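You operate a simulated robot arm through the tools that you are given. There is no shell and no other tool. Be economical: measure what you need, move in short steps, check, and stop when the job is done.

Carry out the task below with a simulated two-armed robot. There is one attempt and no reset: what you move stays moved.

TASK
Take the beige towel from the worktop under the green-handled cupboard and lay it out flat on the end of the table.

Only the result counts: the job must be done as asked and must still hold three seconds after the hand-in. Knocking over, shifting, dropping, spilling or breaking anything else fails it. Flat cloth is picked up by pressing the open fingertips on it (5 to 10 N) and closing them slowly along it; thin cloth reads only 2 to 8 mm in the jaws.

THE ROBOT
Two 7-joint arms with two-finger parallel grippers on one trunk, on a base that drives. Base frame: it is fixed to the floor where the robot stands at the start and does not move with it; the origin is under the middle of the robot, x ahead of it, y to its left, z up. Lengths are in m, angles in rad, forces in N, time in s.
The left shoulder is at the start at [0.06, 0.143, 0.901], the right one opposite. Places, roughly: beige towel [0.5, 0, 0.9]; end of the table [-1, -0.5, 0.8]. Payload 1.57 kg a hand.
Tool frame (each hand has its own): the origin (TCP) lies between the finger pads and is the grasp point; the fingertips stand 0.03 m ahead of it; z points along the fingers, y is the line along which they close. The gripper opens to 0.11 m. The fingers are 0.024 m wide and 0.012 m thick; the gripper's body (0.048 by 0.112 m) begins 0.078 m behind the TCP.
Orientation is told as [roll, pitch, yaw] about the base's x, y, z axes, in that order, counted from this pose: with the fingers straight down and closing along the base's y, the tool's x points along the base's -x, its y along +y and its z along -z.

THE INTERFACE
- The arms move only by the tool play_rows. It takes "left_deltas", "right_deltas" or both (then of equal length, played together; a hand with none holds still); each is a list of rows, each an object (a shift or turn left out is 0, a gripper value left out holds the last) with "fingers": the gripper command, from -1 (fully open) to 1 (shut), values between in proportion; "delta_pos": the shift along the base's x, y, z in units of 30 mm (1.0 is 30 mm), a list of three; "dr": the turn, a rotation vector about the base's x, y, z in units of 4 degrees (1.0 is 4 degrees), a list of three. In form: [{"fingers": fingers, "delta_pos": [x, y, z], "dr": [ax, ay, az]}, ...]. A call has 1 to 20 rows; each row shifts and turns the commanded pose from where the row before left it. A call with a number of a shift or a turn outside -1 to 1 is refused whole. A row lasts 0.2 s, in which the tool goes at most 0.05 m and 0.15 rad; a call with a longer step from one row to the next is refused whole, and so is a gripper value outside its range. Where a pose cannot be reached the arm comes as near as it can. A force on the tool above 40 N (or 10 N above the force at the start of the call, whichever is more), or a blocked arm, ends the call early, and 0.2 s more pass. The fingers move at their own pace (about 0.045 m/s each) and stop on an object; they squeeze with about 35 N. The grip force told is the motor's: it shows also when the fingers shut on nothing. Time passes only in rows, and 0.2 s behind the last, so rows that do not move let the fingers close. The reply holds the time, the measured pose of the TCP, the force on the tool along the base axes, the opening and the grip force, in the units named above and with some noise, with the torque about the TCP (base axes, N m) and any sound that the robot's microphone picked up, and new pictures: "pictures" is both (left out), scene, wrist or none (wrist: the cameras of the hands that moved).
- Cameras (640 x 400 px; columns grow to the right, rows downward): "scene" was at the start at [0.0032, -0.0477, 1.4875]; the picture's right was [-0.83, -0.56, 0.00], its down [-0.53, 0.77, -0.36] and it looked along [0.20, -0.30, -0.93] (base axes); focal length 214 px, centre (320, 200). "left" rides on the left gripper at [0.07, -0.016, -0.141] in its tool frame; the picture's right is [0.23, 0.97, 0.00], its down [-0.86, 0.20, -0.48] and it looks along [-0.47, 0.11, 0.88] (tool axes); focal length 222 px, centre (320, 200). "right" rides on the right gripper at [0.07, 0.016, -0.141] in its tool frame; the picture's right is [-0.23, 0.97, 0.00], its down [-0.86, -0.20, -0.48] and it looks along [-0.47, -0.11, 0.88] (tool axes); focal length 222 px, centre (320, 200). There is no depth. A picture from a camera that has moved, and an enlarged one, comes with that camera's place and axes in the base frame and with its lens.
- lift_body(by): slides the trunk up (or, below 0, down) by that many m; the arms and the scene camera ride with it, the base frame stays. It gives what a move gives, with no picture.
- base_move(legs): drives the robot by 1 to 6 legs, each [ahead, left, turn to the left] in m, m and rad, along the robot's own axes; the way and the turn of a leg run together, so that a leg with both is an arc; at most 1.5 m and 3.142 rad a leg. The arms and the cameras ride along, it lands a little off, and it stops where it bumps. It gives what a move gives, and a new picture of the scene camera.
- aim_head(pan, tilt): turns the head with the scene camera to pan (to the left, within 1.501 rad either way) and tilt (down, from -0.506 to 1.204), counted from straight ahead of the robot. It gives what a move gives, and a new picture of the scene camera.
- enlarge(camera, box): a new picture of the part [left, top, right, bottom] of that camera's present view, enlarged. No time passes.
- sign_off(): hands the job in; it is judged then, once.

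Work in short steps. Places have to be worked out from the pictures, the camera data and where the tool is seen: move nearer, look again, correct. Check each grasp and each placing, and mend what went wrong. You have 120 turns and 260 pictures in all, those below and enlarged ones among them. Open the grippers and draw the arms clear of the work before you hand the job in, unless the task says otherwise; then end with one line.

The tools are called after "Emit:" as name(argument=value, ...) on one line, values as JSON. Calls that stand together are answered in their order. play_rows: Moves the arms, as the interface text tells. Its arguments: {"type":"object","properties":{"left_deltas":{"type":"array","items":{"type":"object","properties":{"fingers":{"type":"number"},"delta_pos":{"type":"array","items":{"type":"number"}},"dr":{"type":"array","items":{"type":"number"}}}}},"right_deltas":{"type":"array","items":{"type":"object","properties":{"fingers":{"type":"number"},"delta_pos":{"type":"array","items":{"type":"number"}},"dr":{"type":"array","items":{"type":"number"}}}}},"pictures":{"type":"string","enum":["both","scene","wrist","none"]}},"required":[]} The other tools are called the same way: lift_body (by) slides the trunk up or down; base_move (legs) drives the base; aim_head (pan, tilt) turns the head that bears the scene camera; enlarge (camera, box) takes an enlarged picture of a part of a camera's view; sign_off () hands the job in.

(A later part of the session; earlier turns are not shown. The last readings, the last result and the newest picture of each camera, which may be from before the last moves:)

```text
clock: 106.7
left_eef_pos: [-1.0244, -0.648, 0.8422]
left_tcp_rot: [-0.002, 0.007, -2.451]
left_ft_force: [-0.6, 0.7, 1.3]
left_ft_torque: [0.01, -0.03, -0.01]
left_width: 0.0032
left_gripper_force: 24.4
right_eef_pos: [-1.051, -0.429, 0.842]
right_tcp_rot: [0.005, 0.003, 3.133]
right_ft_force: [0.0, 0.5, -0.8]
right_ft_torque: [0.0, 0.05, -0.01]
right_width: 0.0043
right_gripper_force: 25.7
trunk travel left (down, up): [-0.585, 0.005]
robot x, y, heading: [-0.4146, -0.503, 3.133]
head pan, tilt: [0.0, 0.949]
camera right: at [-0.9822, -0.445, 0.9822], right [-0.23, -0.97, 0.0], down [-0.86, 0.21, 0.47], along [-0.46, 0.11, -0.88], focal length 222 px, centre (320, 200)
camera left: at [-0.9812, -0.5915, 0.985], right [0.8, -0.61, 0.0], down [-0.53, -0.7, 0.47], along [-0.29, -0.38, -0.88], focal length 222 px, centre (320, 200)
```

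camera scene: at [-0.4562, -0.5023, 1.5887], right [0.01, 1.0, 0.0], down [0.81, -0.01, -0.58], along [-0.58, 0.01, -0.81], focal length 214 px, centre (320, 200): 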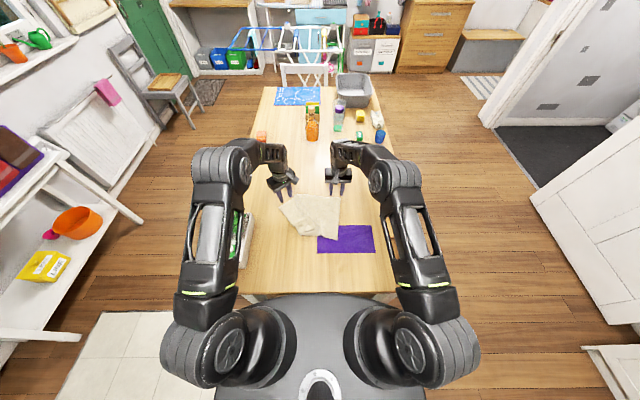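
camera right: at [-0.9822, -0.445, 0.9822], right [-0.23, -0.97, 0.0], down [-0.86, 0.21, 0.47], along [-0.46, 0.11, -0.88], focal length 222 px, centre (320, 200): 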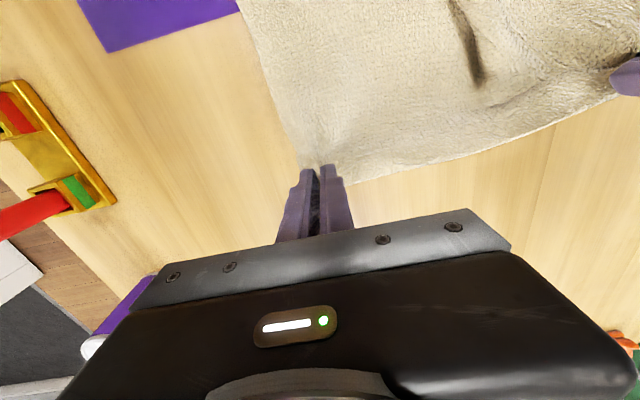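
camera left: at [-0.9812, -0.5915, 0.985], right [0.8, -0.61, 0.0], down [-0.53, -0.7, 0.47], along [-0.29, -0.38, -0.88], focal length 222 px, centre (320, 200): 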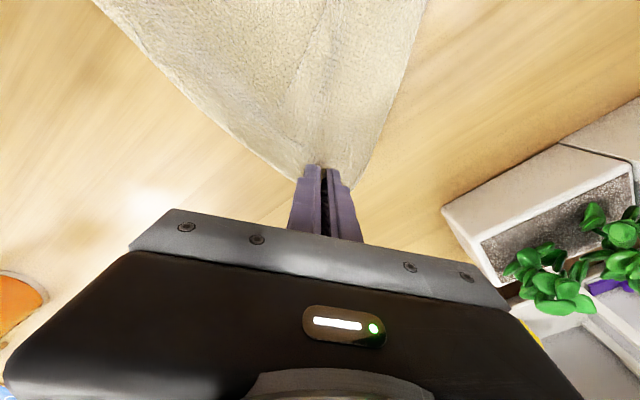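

Both hold true corners now. I lift so the towel hangs open, turning the left hand square and spreading the hands.

Emit:
play_rows(left_deltas=[{"delta_pos": [0, 0, 0.7], "dr": [0, 0, -1]}, {"delta_pos": [0, -0.05, 0.7], "dr": [0, 0, -1]}, {"delta_pos": [0, -0.05, 0.7], "dr": [0, 0, -1]}, {"delta_pos": [0, -0.05, 0.7], "dr": [0, 0, -1]}, {"delta_pos": [0.1, -0.1, 0.7], "dr": [0, 0, -1]}, {"delta_pos": [0.1, -0.1, 0.7], "dr": [0, 0, -1]}, {"delta_pos": [0.1, -0.1, 0.7], "dr": [0, 0, -1]}, {"delta_pos": [0.1, -0.1, 0.7], "dr": [0, 0, -1]}, {"delta_pos": [0.1, -0.1, 0.7], "dr": [0, 0, -1]}, {"delta_pos": [0.1, -0.1, 0.7], "dr": [0, 0, -1]}, {}, {}], right_deltas=[{"delta_pos": [0, 0, 0.7]}, {"delta_pos": [0, 0.05, 0.7]}, {"delta_pos": [0, 0.05, 0.7]}, {"delta_pos": [0.2, 0.05, 0.7]}, {"delta_pos": [0.2, 0.1, 0.7]}, {"delta_pos": [0.2, 0.1, 0.7]}, {"delta_pos": [0.2, 0.1, 0.7]}, {"delta_pos": [0.2, 0.1, 0.7]}, {"delta_pos": [0.2, 0.1, 0.7]}, {"delta_pos": [0.2, 0.1, 0.7]}, {}, {}])

Emit:
enlarge(camera="scene", box=[240, 130, 400, 250])

```text
clock: 109.3
left_eef_pos: [-1.0067, -0.6745, 1.0509]
left_tcp_rot: [0.001, 0.005, 3.136]
left_ft_force: [0.3, 0.1, 0.3]
left_ft_torque: [-0.04, -0.01, -0.02]
left_width: 0.0027
left_gripper_force: 24.8
right_eef_pos: [-1.0075, -0.4018, 1.0517]
right_tcp_rot: [0.001, 0.003, 3.13]
right_ft_force: [0.6, -0.3, 0.8]
right_ft_torque: [0.03, 0.01, 0.0]
right_width: 0.0
right_gripper_force: 21.5
trunk travel left (down, up): [-0.585, 0.005]
robot x, y, heading: [-0.4164, -0.5, 3.133]
head pan, tilt: [0.0, 0.949]
camera scene: at [-0.4564, -0.5024, 1.5887], right [0.01, 1.0, 0.0], down [0.81, -0.01, -0.58], along [-0.58, 0.01, -0.81], focal length 214 px, centre (320, 200)
camera right: at [-0.9386, -0.4182, 1.1931], right [-0.24, -0.97, 0.0], down [-0.85, 0.21, 0.47], along [-0.46, 0.11, -0.88], focal length 222 px, centre (320, 200)
camera left: at [-0.9382, -0.6573, 1.194], right [0.22, -0.97, 0.0], down [-0.86, -0.2, 0.47], along [-0.46, -0.11, -0.88], focal length 222 px, centre (320, 200)
```

scene: 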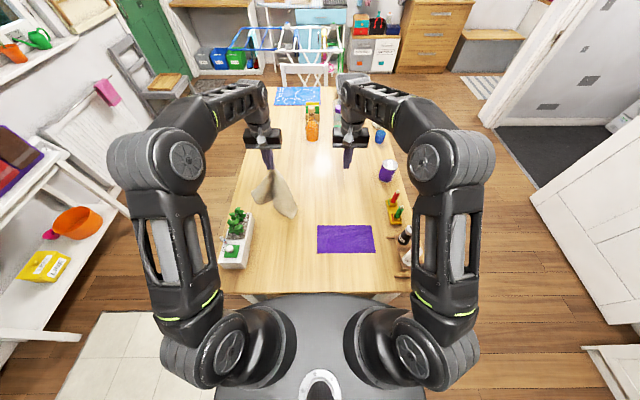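
right: 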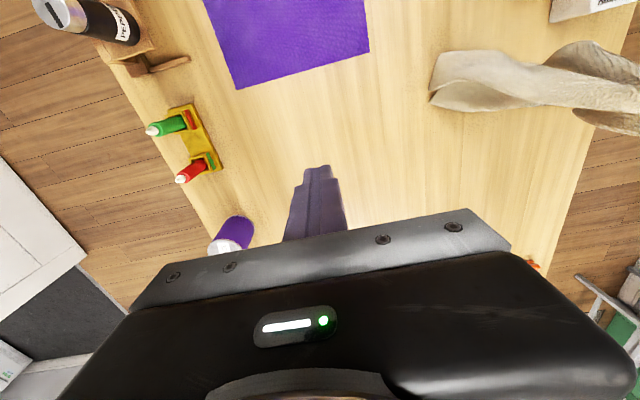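
left: 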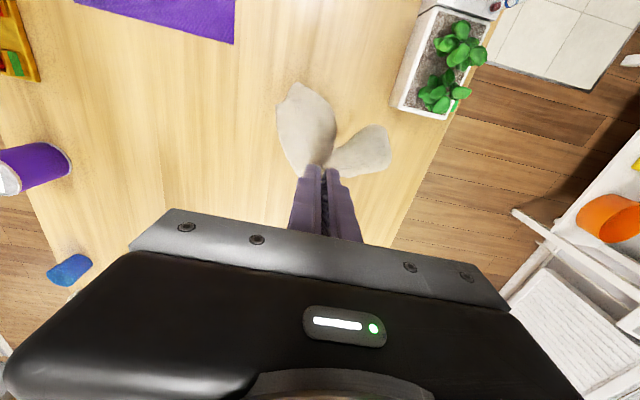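

```text
3.33 times, centred on (320, 190) of scene
camera zoom: at [-0.4564, -0.5024, 1.5887], right [0.01, 1.0, 0.0], down [0.81, -0.01, -0.58], along [-0.58, 0.01, -0.81], focal length 715 px, centre (320, 233)
```

zoom: 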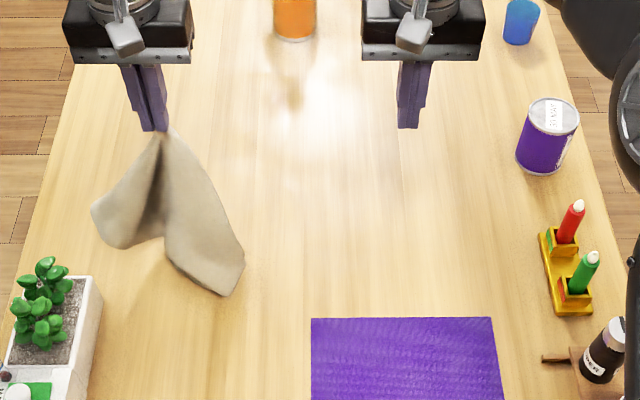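

The right corner slipped out when I spread too far; the left still holds its corner. I'll lay the towel down diagonally by that corner and then take the other corners one by one. First the right hand withdraws and the left moves to the start of the diagonal.

Emit:
play_rows(left_deltas=[{}, {}, {}, {"delta_pos": [0, 0.3, 0.5]}, {"delta_pos": [0.1, 0.9, 0.4]}, {"delta_pos": [0.1, 0.9, 0.4]}, {"delta_pos": [0.1, 0.9, 0.3]}, {"delta_pos": [0.2, 0.9, 0]}, {"delta_pos": [0.2, 0.9, 0]}, {"delta_pos": [0.2, 0.9, 0]}, {"delta_pos": [0.2, 0.9, 0]}, {"delta_pos": [0.2, 0.9, 0]}, {"delta_pos": [0, 0.9, 0]}, {}, {}], right_deltas=[{"fingers": 0.3, "delta_pos": [0.5, 0.3, 0.2]}, {"delta_pos": [0.95, 0.5, 0.2]}, {"delta_pos": [0.95, 0.5, 0]}, {"delta_pos": [0.95, 0.5, 0]}, {"delta_pos": [0.95, 0.5, 0]}, {"delta_pos": [0.95, 0.5, 0]}, {"delta_pos": [0.95, 0.5, 0]}, {"delta_pos": [0.95, 0.5, 0]}, {"delta_pos": [0.95, 0.5, 0]}, {"delta_pos": [0.95, 0.5, 0]}, {}, {}, {}, {}, {}], pictures="scene")

Emit:
enlarge(camera="scene", box=[240, 130, 400, 250])

```text
clock: 112.5
left_eef_pos: [-0.9697, -0.4556, 1.1019]
left_tcp_rot: [-0.004, 0.004, 3.135]
left_ft_force: [-0.8, 0.3, -1.0]
left_ft_torque: [-0.01, 0.01, -0.01]
left_width: 0.0031
left_gripper_force: 24.8
left hand out of reach, approached as far as the arm can: row 12, 13
right_eef_pos: [-0.7392, -0.2595, 1.0648]
right_tcp_rot: [0.004, 0.003, 3.134]
right_ft_force: [0.3, 0.0, 0.2]
right_ft_torque: [0.04, -0.02, 0.01]
right_width: 0.0385
right_gripper_force: 0.1
trunk travel left (down, up): [-0.585, 0.005]
robot x, y, heading: [-0.4175, -0.4987, 3.134]
head pan, tilt: [0.0, 0.949]
camera scene: at [-0.4569, -0.5025, 1.5887], right [0.01, 1.0, 0.0], down [0.81, -0.01, -0.58], along [-0.58, 0.01, -0.81], focal length 214 px, centre (320, 200)
```

scene: 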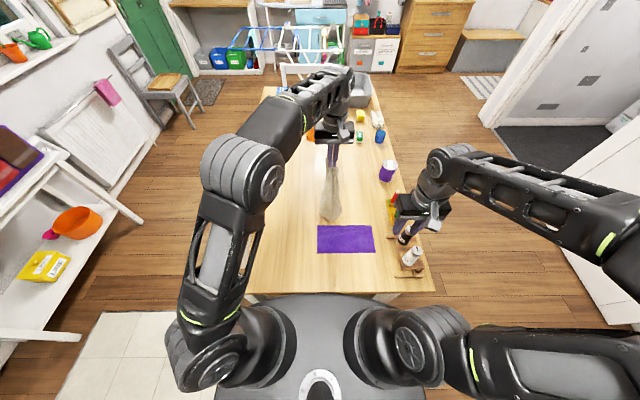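

```text
3.33 times, centred on (320, 190) of scene
camera zoom: at [-0.4569, -0.5025, 1.5887], right [0.01, 1.0, 0.0], down [0.81, -0.01, -0.58], along [-0.58, 0.01, -0.81], focal length 715 px, centre (320, 233)
```

zoom: 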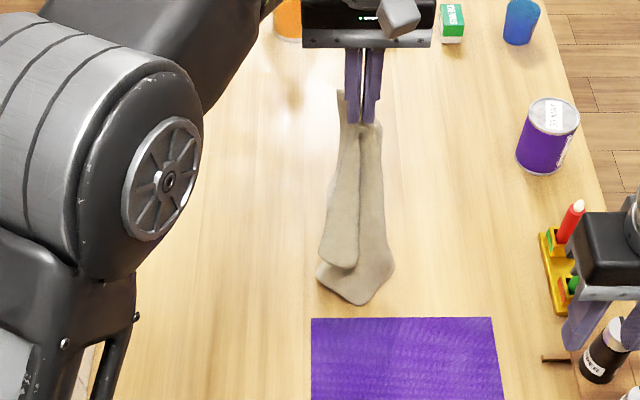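

The towel hangs in a diagonal strip with its lower tip on the table at about (−0.94, −0.46). I lay it down along the diagonal.

Emit:
play_rows(left_deltas=[{"delta_pos": [-0.3, -0.8, 0]}, {"delta_pos": [-0.3, -0.83, 0]}, {"delta_pos": [-0.37, -0.83, 0]}, {"delta_pos": [-0.37, -0.83, -0.1]}, {"delta_pos": [-0.37, -0.83, -0.3]}, {"delta_pos": [-0.37, -0.83, -0.5]}, {"delta_pos": [-0.33, -0.75, -0.8]}, {"delta_pos": [-0.33, -0.75, -0.8]}, {"delta_pos": [-0.33, -0.75, -0.8]}, {"delta_pos": [-0.3, -0.7, -0.9]}, {"delta_pos": [-0.2, -0.5, -0.9]}, {"delta_pos": [-0.2, -0.5, -0.9]}, {"delta_pos": [-0.2, -0.4, -0.9]}, {"delta_pos": [-0.1, -0.2, -0.9]}, {"delta_pos": [-0.1, -0.2, -0.8]}, {"delta_pos": [0, 0, -0.7]}, {}, {}])

Emit:
enlarge(camera="scene", box=[240, 130, 400, 250])

```text
clock: 116.3
left_eef_pos: [-1.0953, -0.7463, 0.8209]
left_tcp_rot: [-0.006, 0.005, 3.134]
left_ft_force: [0.0, 0.4, -0.3]
left_ft_torque: [0.0, -0.02, -0.06]
left_width: 0.0028
left_gripper_force: 24.0
right_eef_pos: [-0.739, -0.2582, 1.065]
right_tcp_rot: [0.005, 0.003, 3.135]
right_ft_force: [-0.9, -0.2, 0.1]
right_ft_torque: [-0.03, 0.0, -0.01]
right_width: 0.0386
right_gripper_force: 0.1
trunk travel left (down, up): [-0.585, 0.005]
robot x, y, heading: [-0.4132, -0.5001, 3.13]
head pan, tilt: [0.0, 0.949]
camera scene: at [-0.4568, -0.5024, 1.5887], right [0.01, 1.0, 0.0], down [0.81, -0.01, -0.58], along [-0.58, 0.01, -0.81], focal length 214 px, centre (320, 200)
camera left: at [-1.0256, -0.7303, 0.9637], right [0.22, -0.98, 0.0], down [-0.86, -0.19, 0.47], along [-0.46, -0.1, -0.88], focal length 222 px, centre (320, 200)
```

scene: 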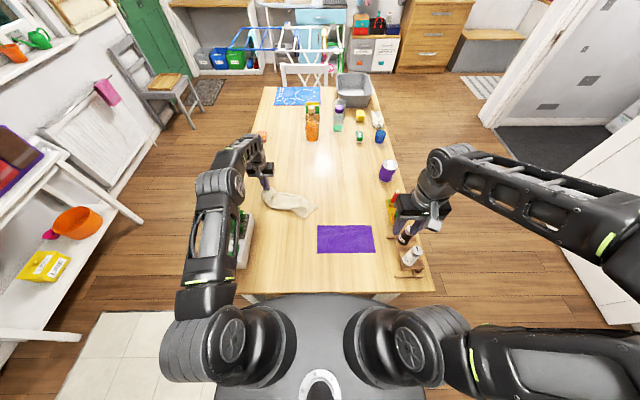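
left: 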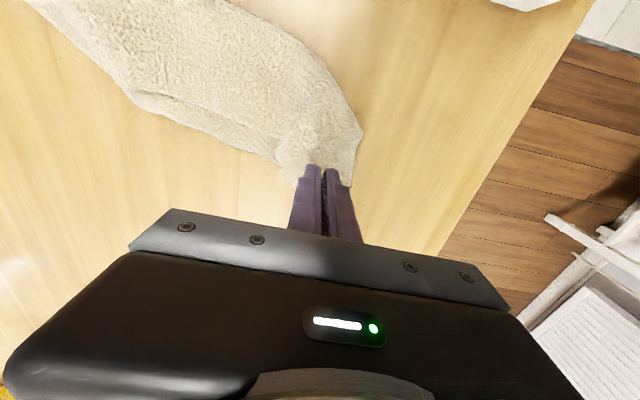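

```text
3.33 times, centred on (320, 190) of scene
camera zoom: at [-0.4568, -0.5024, 1.5887], right [0.01, 1.0, 0.0], down [0.81, -0.01, -0.58], along [-0.58, 0.01, -0.81], focal length 715 px, centre (320, 233)
```

zoom: 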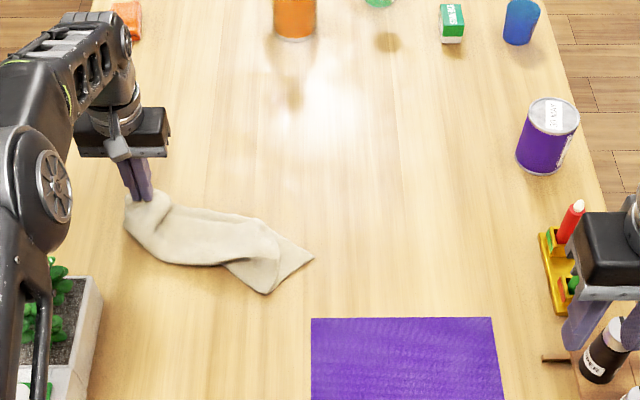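

A folded diagonal strip with two tips on the right. I zoom to read the layers.

Emit:
enlarge(camera="scene", box=[266, 174, 322, 208])

```text
11.43 times, centred on (294, 191) of scene
camera zoom: at [-0.4568, -0.5024, 1.5887], right [0.01, 1.0, 0.0], down [0.81, -0.01, -0.58], along [-0.58, 0.01, -0.81], focal length 2451 px, centre (617, 303)
```

zoom: 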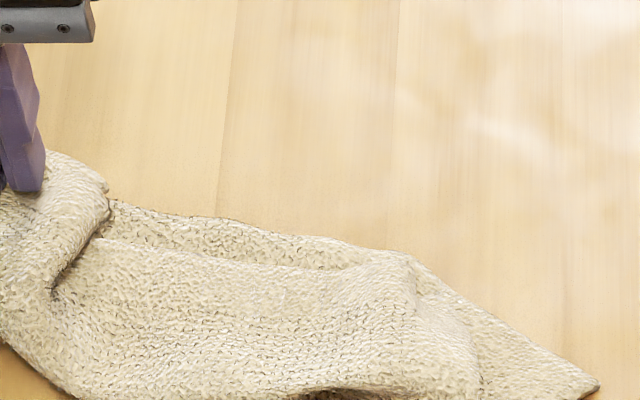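

I bring the right hand over for a close view of the tips, and set the left corner down.

Emit:
play_rows(left_deltas=[{"delta_pos": [0, 0, -0.5]}, {"delta_pos": [0, 0, -0.5]}, {}, {}, {}, {}, {}, {}, {}], right_deltas=[{"delta_pos": [-0.4, -0.9, 0]}, {"delta_pos": [-0.4, -0.9, 0]}, {"delta_pos": [-0.6, -0.9, 0]}, {"delta_pos": [-0.6, -0.9, 0]}, {"delta_pos": [-0.6, -0.9, -0.3]}, {"delta_pos": [-0.7, -0.9, -0.4]}, {"delta_pos": [-0.6, -0.6, -0.5]}, {"delta_pos": [-0.6, -0.5, -0.5]}, {}], pictures="wrist")

```text
clock: 118.3
left_eef_pos: [-1.0954, -0.7476, 0.7946]
left_tcp_rot: [-0.002, -0.003, 3.134]
left_ft_force: [-1.2, 2.0, 34.0]
left_ft_torque: [0.04, 0.11, -0.05]
left_width: 0.0028
left_gripper_force: 23.7
right_eef_pos: [-0.8701, -0.4558, 1.013]
right_tcp_rot: [0.005, 0.002, 3.134]
right_ft_force: [-0.4, 0.1, 0.0]
right_ft_torque: [-0.04, -0.01, 0.0]
right_width: 0.0386
right_gripper_force: 0.1
trunk travel left (down, up): [-0.585, 0.005]
robot x, y, heading: [-0.4174, -0.502, 3.134]
head pan, tilt: [0.0, 0.949]
camera right: at [-0.7995, -0.4714, 1.1534], right [-0.23, -0.97, 0.01], down [-0.85, 0.21, 0.48], along [-0.46, 0.11, -0.88], focal length 222 px, centre (320, 200)
camera left: at [-1.0242, -0.7306, 0.9372], right [0.22, -0.98, 0.0], down [-0.86, -0.19, 0.48], along [-0.47, -0.1, -0.88], focal length 222 px, centre (320, 200)
```

right: 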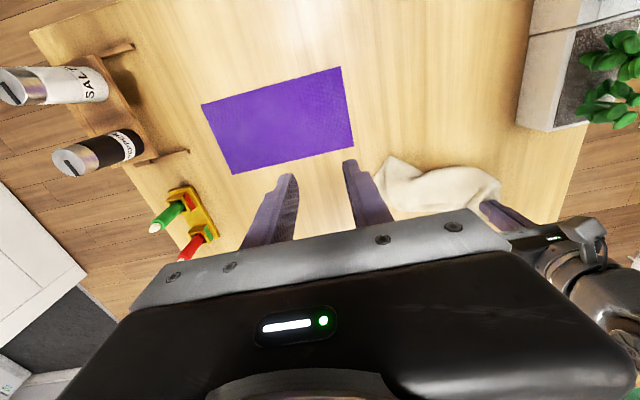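
left: 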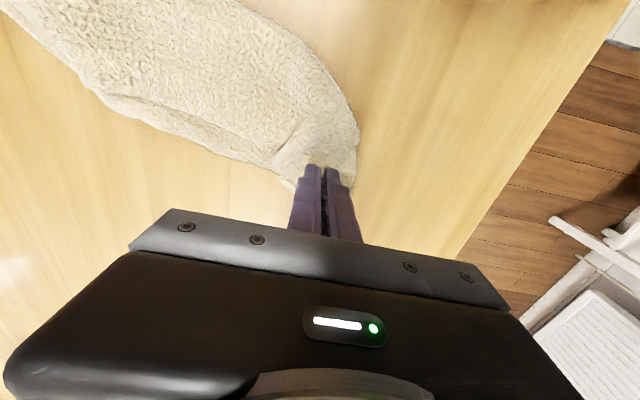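

The left presses too hard (34 N); I raise it slightly and enlarge the right wrist view of the towel.

Emit:
play_rows(left_deltas=[{"delta_pos": [0, 0, 0.4]}, {}], pictures="none")

Emit:
enlarge(camera="right", box=[350, 130, 520, 236])

Emit:
enlarge(camera="scene", box=[262, 170, 332, 214])

```text
clock: 118.9
left_eef_pos: [-1.0928, -0.7478, 0.8001]
left_tcp_rot: [0.0, 0.008, 3.134]
left_ft_force: [-0.1, 0.7, 4.3]
left_ft_torque: [0.03, -0.02, 0.01]
left_width: 0.0028
left_gripper_force: 24.1
right_eef_pos: [-0.8711, -0.4557, 1.0122]
right_tcp_rot: [0.005, 0.005, 3.134]
right_ft_force: [-0.4, -0.2, 0.6]
right_ft_torque: [0.03, -0.02, 0.01]
right_width: 0.0387
right_gripper_force: 0.1
trunk travel left (down, up): [-0.585, 0.005]
robot x, y, heading: [-0.4155, -0.5016, 3.136]
head pan, tilt: [0.0, 0.949]
```

```text
3.76 times, centred on (435, 183) of right
camera zoom: at [-0.8014, -0.4722, 1.1524], right [-0.23, -0.97, 0.0], down [-0.86, 0.21, 0.47], along [-0.46, 0.11, -0.88], focal length 836 px, centre (-113, 264)
```

zoom: 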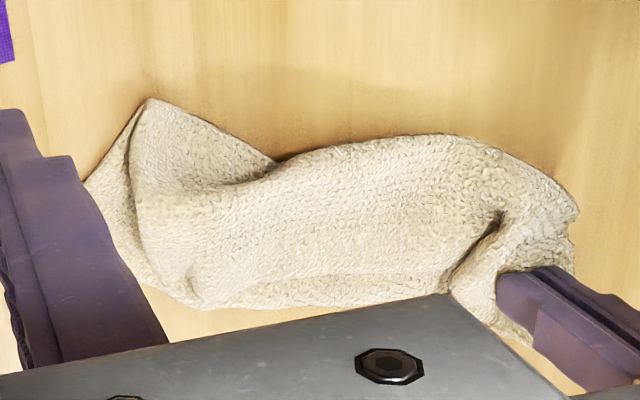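

```text
9.09 times, centred on (297, 192) of scene
camera zoom: at [-0.4564, -0.5022, 1.5884], right [0.01, 1.0, 0.0], down [0.81, -0.01, -0.58], along [-0.58, 0.0, -0.81], focal length 1950 px, centre (529, 273)
```

zoom: 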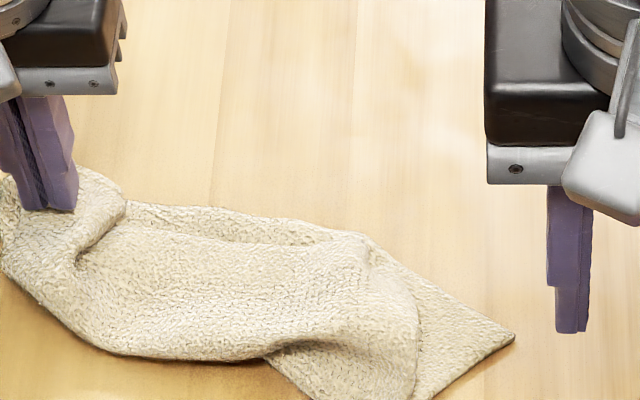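

Tip A at (−1.012, −0.51) is a flat single-layer corner. I bring the right hand over it, turned along its edge and with a narrow opening.

Emit:
play_rows(right_deltas=[{"delta_pos": [-0.5, -0.27, 0], "dr": [0, 0, -1], "fingers": 0.6}, {"delta_pos": [-0.5, -0.27, 0], "dr": [0, 0, -1]}, {"delta_pos": [-0.5, -0.27, 0], "dr": [0, 0, -1]}, {"delta_pos": [-0.5, -0.27, 0], "dr": [0, 0, -1]}, {"delta_pos": [-0.5, -0.27, -0.6], "dr": [0, 0, -1]}, {"delta_pos": [-0.5, -0.27, -0.8], "dr": [0, 0, -1]}, {"delta_pos": [-0.5, -0.27, -0.9], "dr": [0, 0, -1]}, {"delta_pos": [-0.5, -0.27, -0.9], "dr": [0, 0, -1]}, {"delta_pos": [-0.5, -0.27, -0.9], "dr": [0, 0, -1]}, {"delta_pos": [-0.33, -0.27, -0.9], "dr": [0, 0, -1]}, {"delta_pos": [0, 0, -0.9]}, {}], pictures="wrist")

Emit:
enlarge(camera="scene", box=[262, 160, 342, 214])

```text
clock: 121.5
left_eef_pos: [-1.0939, -0.7476, 0.804]
left_tcp_rot: [-0.002, 0.003, 3.133]
left_ft_force: [1.2, 0.3, 1.6]
left_ft_torque: [-0.05, -0.03, -0.07]
left_width: 0.0028
left_gripper_force: 23.7
right_eef_pos: [-1.0157, -0.5364, 0.8367]
right_tcp_rot: [0.005, 0.004, 2.435]
right_ft_force: [-0.7, -0.3, 0.7]
right_ft_torque: [0.02, 0.01, -0.02]
right_width: 0.022
right_gripper_force: 0.1
trunk travel left (down, up): [-0.585, 0.005]
robot x, y, heading: [-0.4144, -0.4991, 3.135]
head pan, tilt: [0.0, 0.949]
camera right: at [-0.9735, -0.5935, 0.9773], right [-0.8, -0.59, 0.0], down [-0.52, 0.71, 0.47], along [-0.29, 0.38, -0.88], focal length 222 px, centre (320, 200)
```

right: 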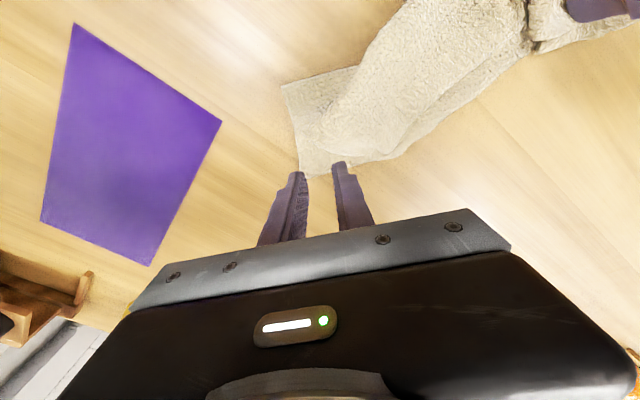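

```text
7.41 times, centred on (302, 187) of scene
camera zoom: at [-0.4564, -0.5024, 1.5887], right [0.01, 1.0, 0.0], down [0.81, -0.01, -0.58], along [-0.58, 0.01, -0.81], focal length 1589 px, centre (453, 296)
```

zoom: 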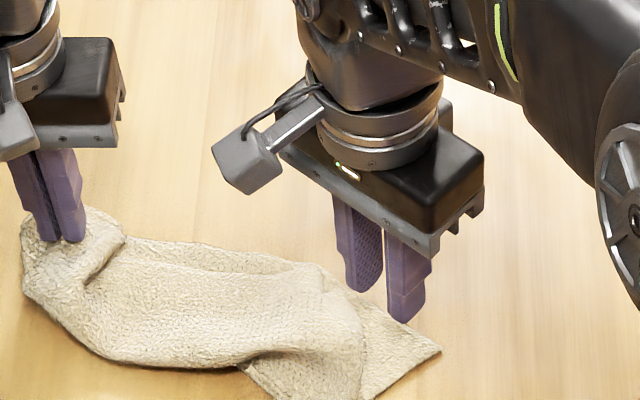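

Aligned with the corner. I lower to contact and close.

Emit:
play_rows(right_deltas=[{"delta_pos": [0, 0, -0.8]}, {"delta_pos": [0, 0, -0.8]}, {"delta_pos": [0, 0, -0.15]}, {}], pictures="none")

```text
clock: 122.5
left_eef_pos: [-1.0943, -0.7478, 0.8033]
left_tcp_rot: [-0.004, 0.005, 3.135]
left_ft_force: [0.0, 0.0, 1.5]
left_ft_torque: [0.0, 0.01, 0.03]
left_width: 0.0026
left_gripper_force: 24.1
right_eef_pos: [-1.0188, -0.537, 0.7848]
right_tcp_rot: [0.007, 0.004, 2.436]
right_ft_force: [1.1, -0.5, 6.9]
right_ft_torque: [-0.2, 0.02, 0.03]
right_width: 0.0218
right_gripper_force: 0.0
trunk travel left (down, up): [-0.585, 0.005]
robot x, y, heading: [-0.4157, -0.5029, 3.131]
head pan, tilt: [0.0, 0.949]
```

7 N: I close slowly and lift a few centimetres.

Emit:
play_rows(right_deltas=[{"fingers": 0.66, "delta_pos": [0, 0, -0.03]}, {"fingers": 0.72}, {"fingers": 0.78}, {"fingers": 0.84}, {"fingers": 0.9}, {"fingers": 1}, {}, {}, {"delta_pos": [0, 0, 0.4]}, {"delta_pos": [0, 0.2, 0.7]}, {}], pictures="wrist")

```text
clock: 124.9
left_eef_pos: [-1.0948, -0.7468, 0.8035]
left_tcp_rot: [-0.004, 0.005, 3.134]
left_ft_force: [0.9, -0.2, 1.8]
left_ft_torque: [-0.03, -0.06, -0.01]
left_width: 0.0028
left_gripper_force: 24.1
right_eef_pos: [-1.0182, -0.5288, 0.8158]
right_tcp_rot: [0.003, 0.003, 2.436]
right_ft_force: [0.5, 0.6, -0.6]
right_ft_torque: [0.01, 0.02, 0.02]
right_width: 0.0
right_gripper_force: 21.5
trunk travel left (down, up): [-0.585, 0.005]
robot x, y, heading: [-0.4205, -0.499, 3.135]
head pan, tilt: [0.0, 0.949]
camera right: at [-0.9748, -0.5867, 0.9562], right [-0.8, -0.59, 0.0], down [-0.52, 0.71, 0.47], along [-0.28, 0.38, -0.88], focal length 222 px, centre (320, 200)
```

right: 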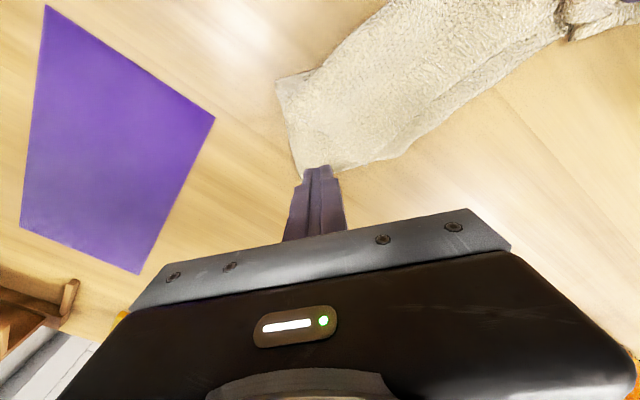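

It missed (0 mm). I retry a bit further in, with a wider opening and firmer press.

Emit:
play_rows(right_deltas=[{"fingers": 0.345, "delta_pos": [0.1, -0.25, 0.2]}, {"delta_pos": [0.05, -0.22, 0]}, {"delta_pos": [0, 0, -0.5]}, {"delta_pos": [0, 0, -0.6]}, {"delta_pos": [0, 0, -0.2]}, {}], pictures="none")

```text
clock: 126.3
left_eef_pos: [-1.0934, -0.7476, 0.8047]
left_tcp_rot: [-0.003, 0.005, 3.132]
left_ft_force: [-1.0, 0.2, 0.9]
left_ft_torque: [-0.04, 0.02, -0.05]
left_width: 0.0027
left_gripper_force: 24.1
right_eef_pos: [-1.0132, -0.5455, 0.7839]
right_tcp_rot: [0.01, 0.003, 2.437]
right_ft_force: [3.5, -1.5, 19.6]
right_ft_torque: [-0.36, 0.14, 0.1]
right_width: 0.0344
right_gripper_force: 0.1
trunk travel left (down, up): [-0.585, 0.005]
robot x, y, heading: [-0.414, -0.4985, 3.133]
head pan, tilt: [0.0, 0.949]
```

Emit:
play_rows(right_deltas=[{"delta_pos": [0, 0, 0.08]}, {"fingers": 0.45}, {"fingers": 0.54}, {"fingers": 0.63}, {"fingers": 0.72}, {"fingers": 0.81}, {"fingers": 0.9}, {"fingers": 1}, {}, {}, {}, {"delta_pos": [0, 0, 0.4]}, {"delta_pos": [0, 0.1, 0.7]}, {}], pictures="wrist")

```text
clock: 129.3
left_eef_pos: [-1.0956, -0.7475, 0.8032]
left_tcp_rot: [-0.004, 0.005, 3.132]
left_ft_force: [0.1, 0.2, 1.8]
left_ft_torque: [0.01, -0.04, -0.03]
left_width: 0.0029
left_gripper_force: 23.9
right_eef_pos: [-1.013, -0.5426, 0.8171]
right_tcp_rot: [0.004, 0.004, 2.437]
right_ft_force: [0.3, 0.0, 0.5]
right_ft_torque: [0.01, 0.03, 0.04]
right_width: 0.0023
right_gripper_force: 23.8
trunk travel left (down, up): [-0.585, 0.005]
robot x, y, heading: [-0.4178, -0.4976, 3.135]
head pan, tilt: [0.0, 0.949]
camera right: at [-0.9691, -0.5994, 0.9573], right [-0.8, -0.59, 0.0], down [-0.52, 0.71, 0.47], along [-0.28, 0.38, -0.88], focal length 222 px, centre (320, 200)
```

right: 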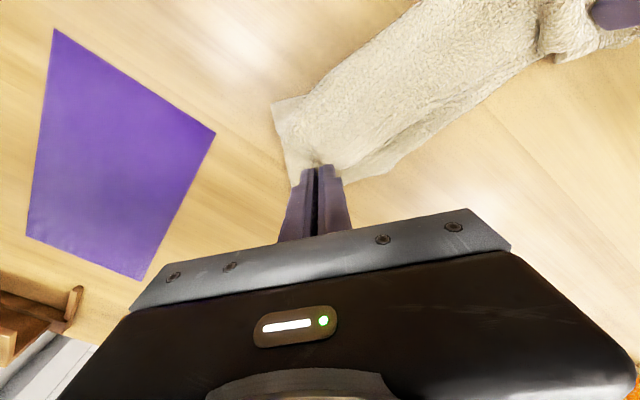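

It holds. I lift both hands together, squaring the right hand and spreading gently.

Emit:
play_rows(left_deltas=[{"delta_pos": [0.1, 0, 0.75]}, {"delta_pos": [0.1, 0, 0.7]}, {"delta_pos": [0.1, 0, 0.7]}, {"delta_pos": [0.1, 0.1, 0.7]}, {"delta_pos": [0.1, 0.1, 0.7]}, {"delta_pos": [0.1, 0.1, 0.7]}, {"delta_pos": [0.1, 0.1, 0.7]}, {"delta_pos": [0.1, 0.1, 0.7]}, {"delta_pos": [0.1, 0.1, 0.7]}, {"delta_pos": [0.1, 0.1, 0.7]}, {}, {}], right_deltas=[{"delta_pos": [0, 0.15, 0.7], "dr": [0, 0, 1]}, {"delta_pos": [0, 0.15, 0.7], "dr": [0, 0, 1]}, {"delta_pos": [-0.1, 0.15, 0.7], "dr": [0, 0, 1]}, {"delta_pos": [-0.1, 0.2, 0.7], "dr": [0, 0, 1]}, {"delta_pos": [-0.1, 0.2, 0.7], "dr": [0, 0, 1]}, {"delta_pos": [-0.1, 0.2, 0.7], "dr": [0, 0, 1]}, {"delta_pos": [-0.1, 0.2, 0.7], "dr": [0, 0, 1]}, {"delta_pos": [-0.1, 0.2, 0.7], "dr": [0, 0, 1]}, {"delta_pos": [-0.1, 0.2, 0.6], "dr": [0, 0, 1]}, {"delta_pos": [-0.1, 0.2, 0.4], "dr": [0, 0, 1]}, {}, {}])

Emit:
enlarge(camera="scene", box=[240, 120, 400, 240])

```text
clock: 131.9
left_eef_pos: [-1.0649, -0.727, 1.0153]
left_tcp_rot: [-0.004, 0.004, 3.135]
left_ft_force: [-0.4, 0.4, -0.6]
left_ft_torque: [0.0, 0.03, -0.01]
left_width: 0.0027
left_gripper_force: 24.1
right_eef_pos: [-1.0362, -0.4857, 1.0158]
right_tcp_rot: [0.005, 0.005, 3.135]
right_ft_force: [-1.0, -0.3, -0.4]
right_ft_torque: [-0.03, 0.01, -0.06]
right_width: 0.0024
right_gripper_force: 23.6
trunk travel left (down, up): [-0.585, 0.005]
robot x, y, heading: [-0.4149, -0.4996, 3.131]
head pan, tilt: [0.0, 0.949]
camera scene: at [-0.4566, -0.5023, 1.5887], right [0.01, 1.0, 0.0], down [0.81, -0.01, -0.58], along [-0.58, 0.01, -0.81], focal length 214 px, centre (320, 200)
camera right: at [-0.9661, -0.5019, 1.1556], right [-0.23, -0.97, 0.0], down [-0.86, 0.21, 0.47], along [-0.46, 0.11, -0.88], focal length 222 px, centre (320, 200)
camera left: at [-0.995, -0.7104, 1.1577], right [0.22, -0.98, 0.0], down [-0.86, -0.19, 0.47], along [-0.46, -0.1, -0.88], focal length 222 px, centre (320, 200)
```

scene: 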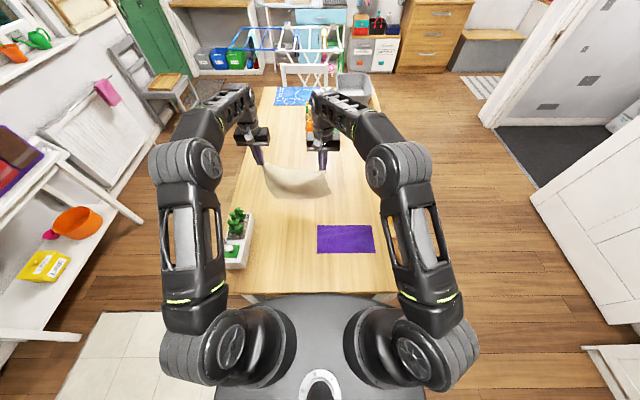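
right: 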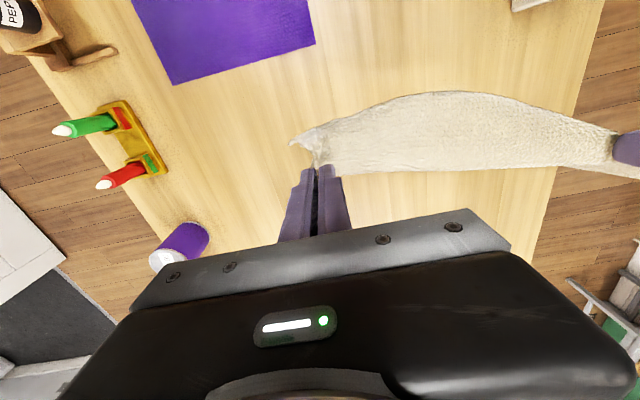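
left: 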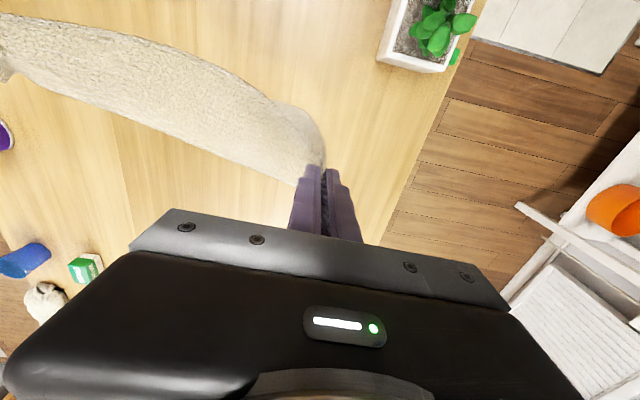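

```text
3.33 times, centred on (320, 180) of scene
camera zoom: at [-0.4566, -0.5023, 1.5887], right [0.01, 1.0, 0.0], down [0.81, -0.01, -0.58], along [-0.58, 0.01, -0.81], focal length 715 px, centre (320, 267)
```

zoom: 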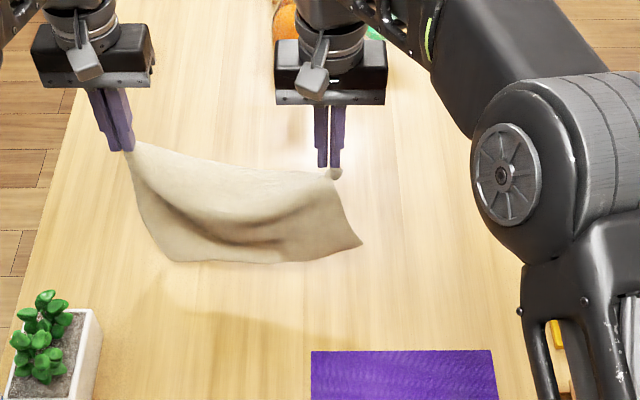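

Excellent: both hands hold one long edge and the towel hangs open as a rectangle. I shift it right and a bit back to be over the chosen spot, hands level.

Emit:
play_rows(left_deltas=[{"delta_pos": [0.5, 0.4, 0.3]}, {"delta_pos": [0.7, 0.7, 0.3]}, {"delta_pos": [0.7, 0.7, 0.2]}, {"delta_pos": [0.8, 0.7, 0]}, {"delta_pos": [0.8, 0.8, 0]}, {}, {}, {}], right_deltas=[{"delta_pos": [0.4, 0.4, 0.3]}, {"delta_pos": [0.5, 0.7, 0.3]}, {"delta_pos": [0.5, 0.7, 0.2]}, {"delta_pos": [0.55, 0.7, 0]}, {"delta_pos": [0.55, 0.8, 0]}, {}, {}, {}])

Emit:
enlarge(camera="scene", box=[240, 120, 400, 240])

```text
clock: 133.7
left_eef_pos: [-0.9589, -0.627, 1.0397]
left_tcp_rot: [-0.004, 0.003, 3.135]
left_ft_force: [0.1, 0.7, -0.3]
left_ft_torque: [0.01, -0.03, -0.03]
left_width: 0.003
left_gripper_force: 24.1
right_eef_pos: [-0.963, -0.3879, 1.0385]
right_tcp_rot: [0.005, 0.005, 3.135]
right_ft_force: [-0.1, -1.0, 0.5]
right_ft_torque: [0.02, -0.01, -0.04]
right_width: 0.0022
right_gripper_force: 23.8
trunk travel left (down, up): [-0.585, 0.005]
robot x, y, heading: [-0.4133, -0.4975, 3.133]
head pan, tilt: [0.0, 0.949]
camera scene: at [-0.4571, -0.5027, 1.5887], right [0.01, 1.0, 0.0], down [0.81, -0.01, -0.58], along [-0.58, 0.01, -0.81], focal length 214 px, centre (320, 200)
camera right: at [-0.8919, -0.4035, 1.1792], right [-0.23, -0.97, 0.0], down [-0.86, 0.21, 0.47], along [-0.46, 0.11, -0.88], focal length 222 px, centre (320, 200)
camera left: at [-0.8892, -0.6114, 1.1832], right [0.22, -0.98, 0.0], down [-0.86, -0.19, 0.47], along [-0.46, -0.1, -0.88], focal length 222 px, centre (320, 200)
```

scene: 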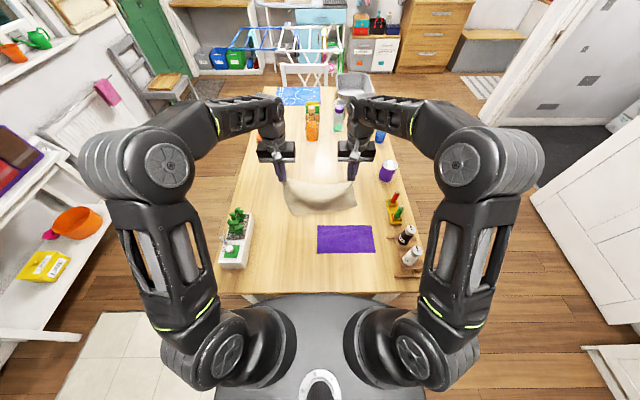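
right: 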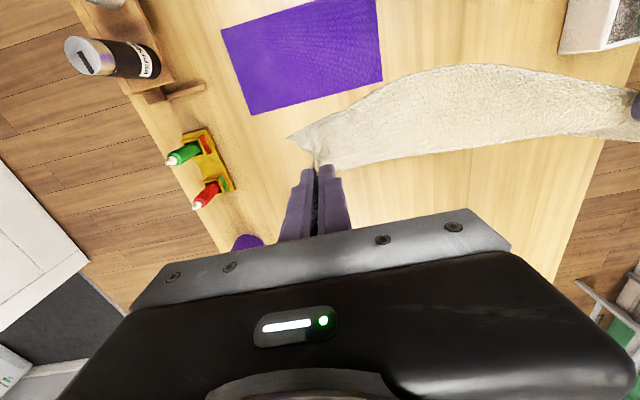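
left: 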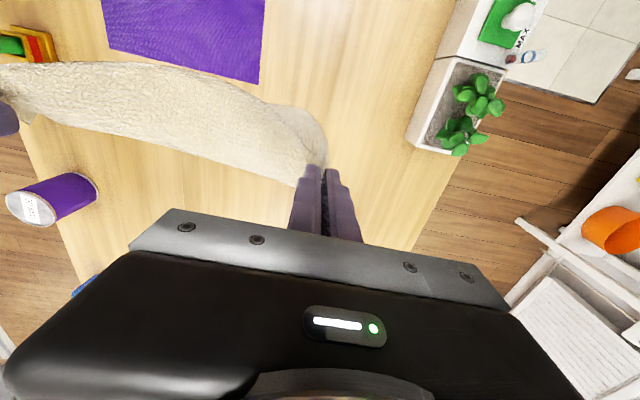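

```text
3.33 times, centred on (320, 180) of scene
camera zoom: at [-0.4571, -0.5027, 1.5887], right [0.01, 1.0, 0.0], down [0.81, -0.01, -0.58], along [-0.58, 0.01, -0.81], focal length 715 px, centre (320, 267)
```

zoom: 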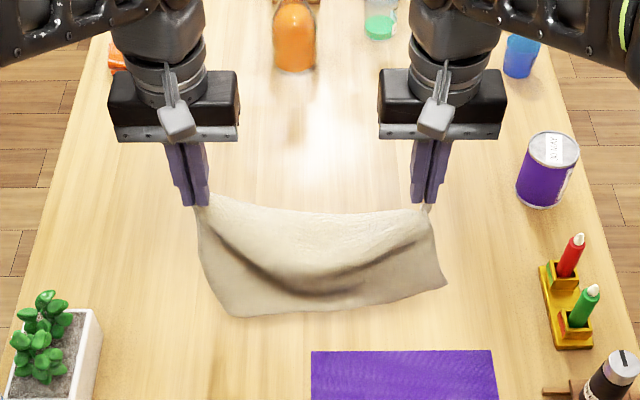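

It hangs well with the hem above x≈−0.95. I lower until the hem touches, then swing the hands forward and down so the cloth lays out towards me.

Emit:
play_rows(left_deltas=[{"delta_pos": [0, 0, -0.6]}, {"delta_pos": [0, 0, -0.6]}, {}, {"delta_pos": [-0.65, 0, -0.3]}, {"delta_pos": [-0.65, 0, -0.3]}, {"delta_pos": [-0.8, 0, -0.5], "dr": [0, 1, 0]}, {"delta_pos": [-0.8, 0, -0.5], "dr": [0, 1, 0]}, {"delta_pos": [-0.8, 0, -0.9], "dr": [0, 1, 0]}, {"delta_pos": [-0.8, 0, -0.9], "dr": [0, 1, 0]}, {"delta_pos": [-0.5, 0, -1], "dr": [0, 1, 0]}, {"delta_pos": [-0.5, 0, -1], "dr": [0, 1, 0]}, {"delta_pos": [-0.2, 0, -0.8]}, {}, {}], right_deltas=[{"delta_pos": [0, 0, -0.6]}, {"delta_pos": [0, 0, -0.6]}, {}, {"delta_pos": [-0.65, 0, -0.3]}, {"delta_pos": [-0.65, 0, -0.3]}, {"delta_pos": [-0.8, 0, -0.5], "dr": [0, 1, 0]}, {"delta_pos": [-0.8, 0, -0.5], "dr": [0, 1, 0]}, {"delta_pos": [-0.8, 0, -0.9], "dr": [0, 1, 0]}, {"delta_pos": [-0.8, 0, -0.9], "dr": [0, 1, 0]}, {"delta_pos": [-0.5, 0, -1], "dr": [0, 1, 0]}, {"delta_pos": [-0.5, 0, -1], "dr": [0, 1, 0]}, {"delta_pos": [-0.2, 0, -0.8]}, {}, {}], pictures="scene")

Emit:
enlarge(camera="scene", box=[240, 120, 400, 240])

```text
clock: 136.7
left_eef_pos: [-1.1314, -0.6257, 0.8153]
left_tcp_rot: [0.0, -0.414, 3.133]
left_ft_force: [0.8, -0.9, 0.2]
left_ft_torque: [-0.01, -0.01, -0.03]
left_width: 0.0028
left_gripper_force: 24.7
right_eef_pos: [-1.1332, -0.3868, 0.8174]
right_tcp_rot: [0.008, -0.415, 3.133]
right_ft_force: [-0.3, 0.5, 0.8]
right_ft_torque: [0.0, 0.02, -0.05]
right_width: 0.0022
right_gripper_force: 23.5
trunk travel left (down, up): [-0.585, 0.005]
robot x, y, heading: [-0.4148, -0.4984, 3.132]
head pan, tilt: [0.0, 0.949]
camera scene: at [-0.4571, -0.5024, 1.5886], right [0.01, 1.0, 0.0], down [0.81, -0.01, -0.58], along [-0.58, 0.01, -0.81], focal length 214 px, centre (320, 200)
```

scene: 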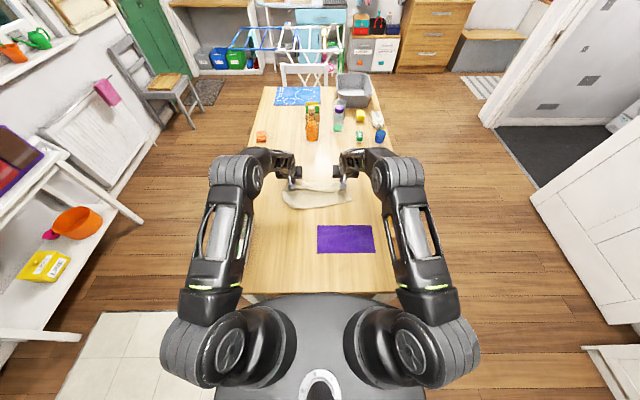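

```text
3.33 times, centred on (320, 180) of scene
camera zoom: at [-0.4571, -0.5024, 1.5886], right [0.01, 1.0, 0.0], down [0.81, -0.01, -0.58], along [-0.58, 0.01, -0.81], focal length 715 px, centre (320, 267)
```

zoom: 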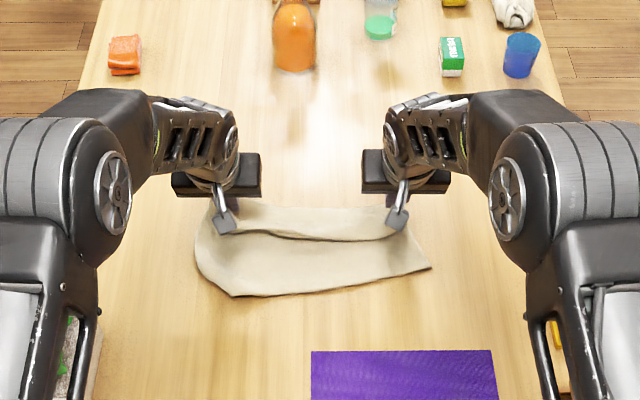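

The hem slid and cloth is still slack. I lift and repeat from about 9 cm further back so the cloth ends stretched, with the right hand set slightly back to correct the skew.

Emit:
play_rows(left_deltas=[{"delta_pos": [0, 0, 0.9]}, {"delta_pos": [0, 0, 0.9]}, {"delta_pos": [0.5, 0, 0.9], "dr": [0, -1, 0]}, {"delta_pos": [0.9, 0, 0.8], "dr": [0, -1, 0]}, {"delta_pos": [1, 0, 0.8], "dr": [0, -1, 0]}, {"delta_pos": [1, 0, 0.8], "dr": [0, -1, 0]}, {"delta_pos": [1, 0, 0.8], "dr": [0, -1, 0]}, {"delta_pos": [1, 0, 0.8], "dr": [0, -1, 0]}, {"delta_pos": [1, 0, 0.7]}, {"delta_pos": [1, 0, 0]}, {"delta_pos": [1, 0, 0]}, {}, {}, {}], right_deltas=[{"delta_pos": [0, 0, 0.9]}, {"delta_pos": [0, 0, 0.9]}, {"delta_pos": [0.8, 0, 0.9], "dr": [0, -1, 0]}, {"delta_pos": [1, 0, 0.8], "dr": [0, -1, 0]}, {"delta_pos": [1, 0, 0.8], "dr": [0, -1, 0]}, {"delta_pos": [1, 0, 0.8], "dr": [0, -1, 0]}, {"delta_pos": [1, 0, 0.8], "dr": [0, -1, 0]}, {"delta_pos": [1, 0, 0.8], "dr": [0, -1, 0]}, {"delta_pos": [1, 0, 0.7]}, {"delta_pos": [1, 0, 0]}, {"delta_pos": [1, 0, 0]}, {}, {}, {}], pictures="none")

Emit:
enlarge(camera="scene", box=[240, 120, 400, 240])

```text
clock: 139.7
left_eef_pos: [-0.8791, -0.6268, 1.0379]
left_tcp_rot: [-0.003, 0.005, 3.132]
left_ft_force: [0.5, 0.3, -0.1]
left_ft_torque: [0.02, 0.03, 0.0]
left_width: 0.0027
left_gripper_force: 23.9
right_eef_pos: [-0.8669, -0.3865, 1.0416]
right_tcp_rot: [0.003, 0.004, 3.134]
right_ft_force: [-0.1, -0.2, -0.3]
right_ft_torque: [0.02, -0.01, -0.02]
right_width: 0.002
right_gripper_force: 23.1
trunk travel left (down, up): [-0.585, 0.005]
robot x, y, heading: [-0.4176, -0.5032, 3.131]
head pan, tilt: [0.0, 0.949]
```

```text
3.33 times, centred on (320, 180) of scene
camera zoom: at [-0.4573, -0.5024, 1.5887], right [0.01, 1.0, 0.0], down [0.81, -0.01, -0.58], along [-0.58, 0.01, -0.81], focal length 715 px, centre (320, 267)
```

zoom: 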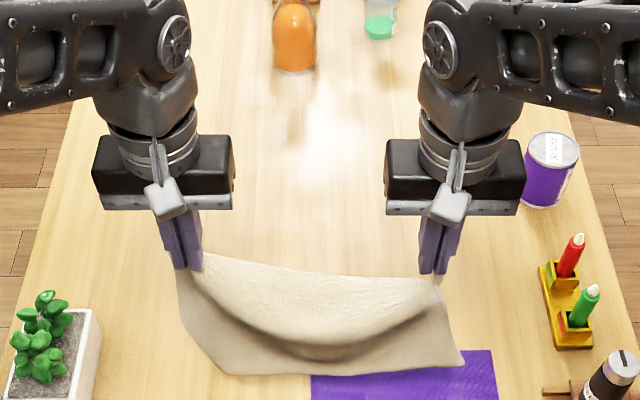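

Now the second lay with a longer forward sweep.

Emit:
play_rows(left_deltas=[{"delta_pos": [0, 0, -0.6]}, {"delta_pos": [0, 0, -0.6]}, {}, {"delta_pos": [-0.85, 0, -0.25]}, {"delta_pos": [-0.85, 0, -0.25]}, {"delta_pos": [-1, 0, -0.45], "dr": [0, 1, 0]}, {"delta_pos": [-1, 0, -0.45], "dr": [0, 1, 0]}, {"delta_pos": [-1, 0, -0.45], "dr": [0, 1, 0]}, {"delta_pos": [-0.95, 0, -0.9], "dr": [0, 1, 0]}, {"delta_pos": [-0.95, 0, -0.9], "dr": [0, 1, 0]}, {"delta_pos": [-0.7, 0, -1], "dr": [0, 1, 0]}, {"delta_pos": [-0.6, 0, -1]}, {"delta_pos": [-0.4, 0, -0.8]}, {}, {}], right_deltas=[{"delta_pos": [0, 0, -0.6]}, {"delta_pos": [0, 0, -0.6]}, {}, {"delta_pos": [-0.85, 0, -0.25]}, {"delta_pos": [-0.85, 0, -0.25]}, {"delta_pos": [-1, 0, -0.45], "dr": [0, 1, 0]}, {"delta_pos": [-1, 0, -0.45], "dr": [0, 1, 0]}, {"delta_pos": [-1, 0, -0.45], "dr": [0, 1, 0]}, {"delta_pos": [-0.95, 0, -0.9], "dr": [0, 1, 0]}, {"delta_pos": [-0.95, 0, -0.9], "dr": [0, 1, 0]}, {"delta_pos": [-0.7, 0, -1], "dr": [0, 1, 0]}, {"delta_pos": [-0.6, 0, -1]}, {"delta_pos": [-0.4, 0, -0.8]}, {}, {}], pictures="none")

Emit:
enlarge(camera="scene", box=[240, 120, 400, 240])

```text
clock: 142.9
left_eef_pos: [-1.1286, -0.6263, 0.8084]
left_tcp_rot: [-0.001, -0.414, 3.131]
left_ft_force: [0.4, 0.3, -0.1]
left_ft_torque: [-0.01, -0.01, -0.05]
left_width: 0.0027
left_gripper_force: 24.0
right_eef_pos: [-1.1196, -0.3878, 0.811]
right_tcp_rot: [0.01, -0.416, 3.133]
right_ft_force: [-0.4, -0.2, 0.7]
right_ft_torque: [0.0, -0.01, -0.05]
right_width: 0.0024
right_gripper_force: 24.1
trunk travel left (down, up): [-0.585, 0.005]
robot x, y, heading: [-0.4149, -0.502, 3.133]
head pan, tilt: [0.0, 0.949]
```

```text
3.33 times, centred on (320, 180) of scene
camera zoom: at [-0.4571, -0.5024, 1.5886], right [0.01, 1.0, 0.0], down [0.81, -0.01, -0.58], along [-0.58, 0.01, -0.81], focal length 715 px, centre (320, 267)
```

zoom: 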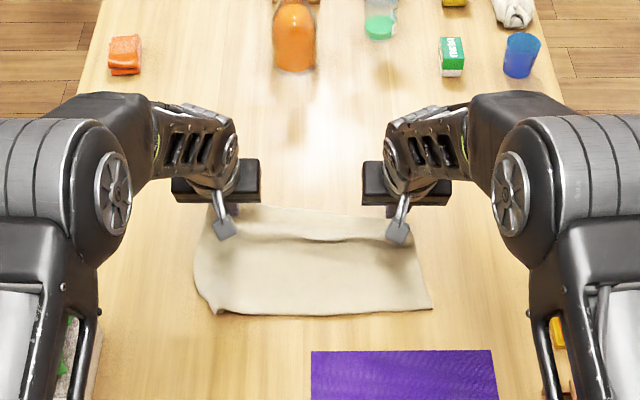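

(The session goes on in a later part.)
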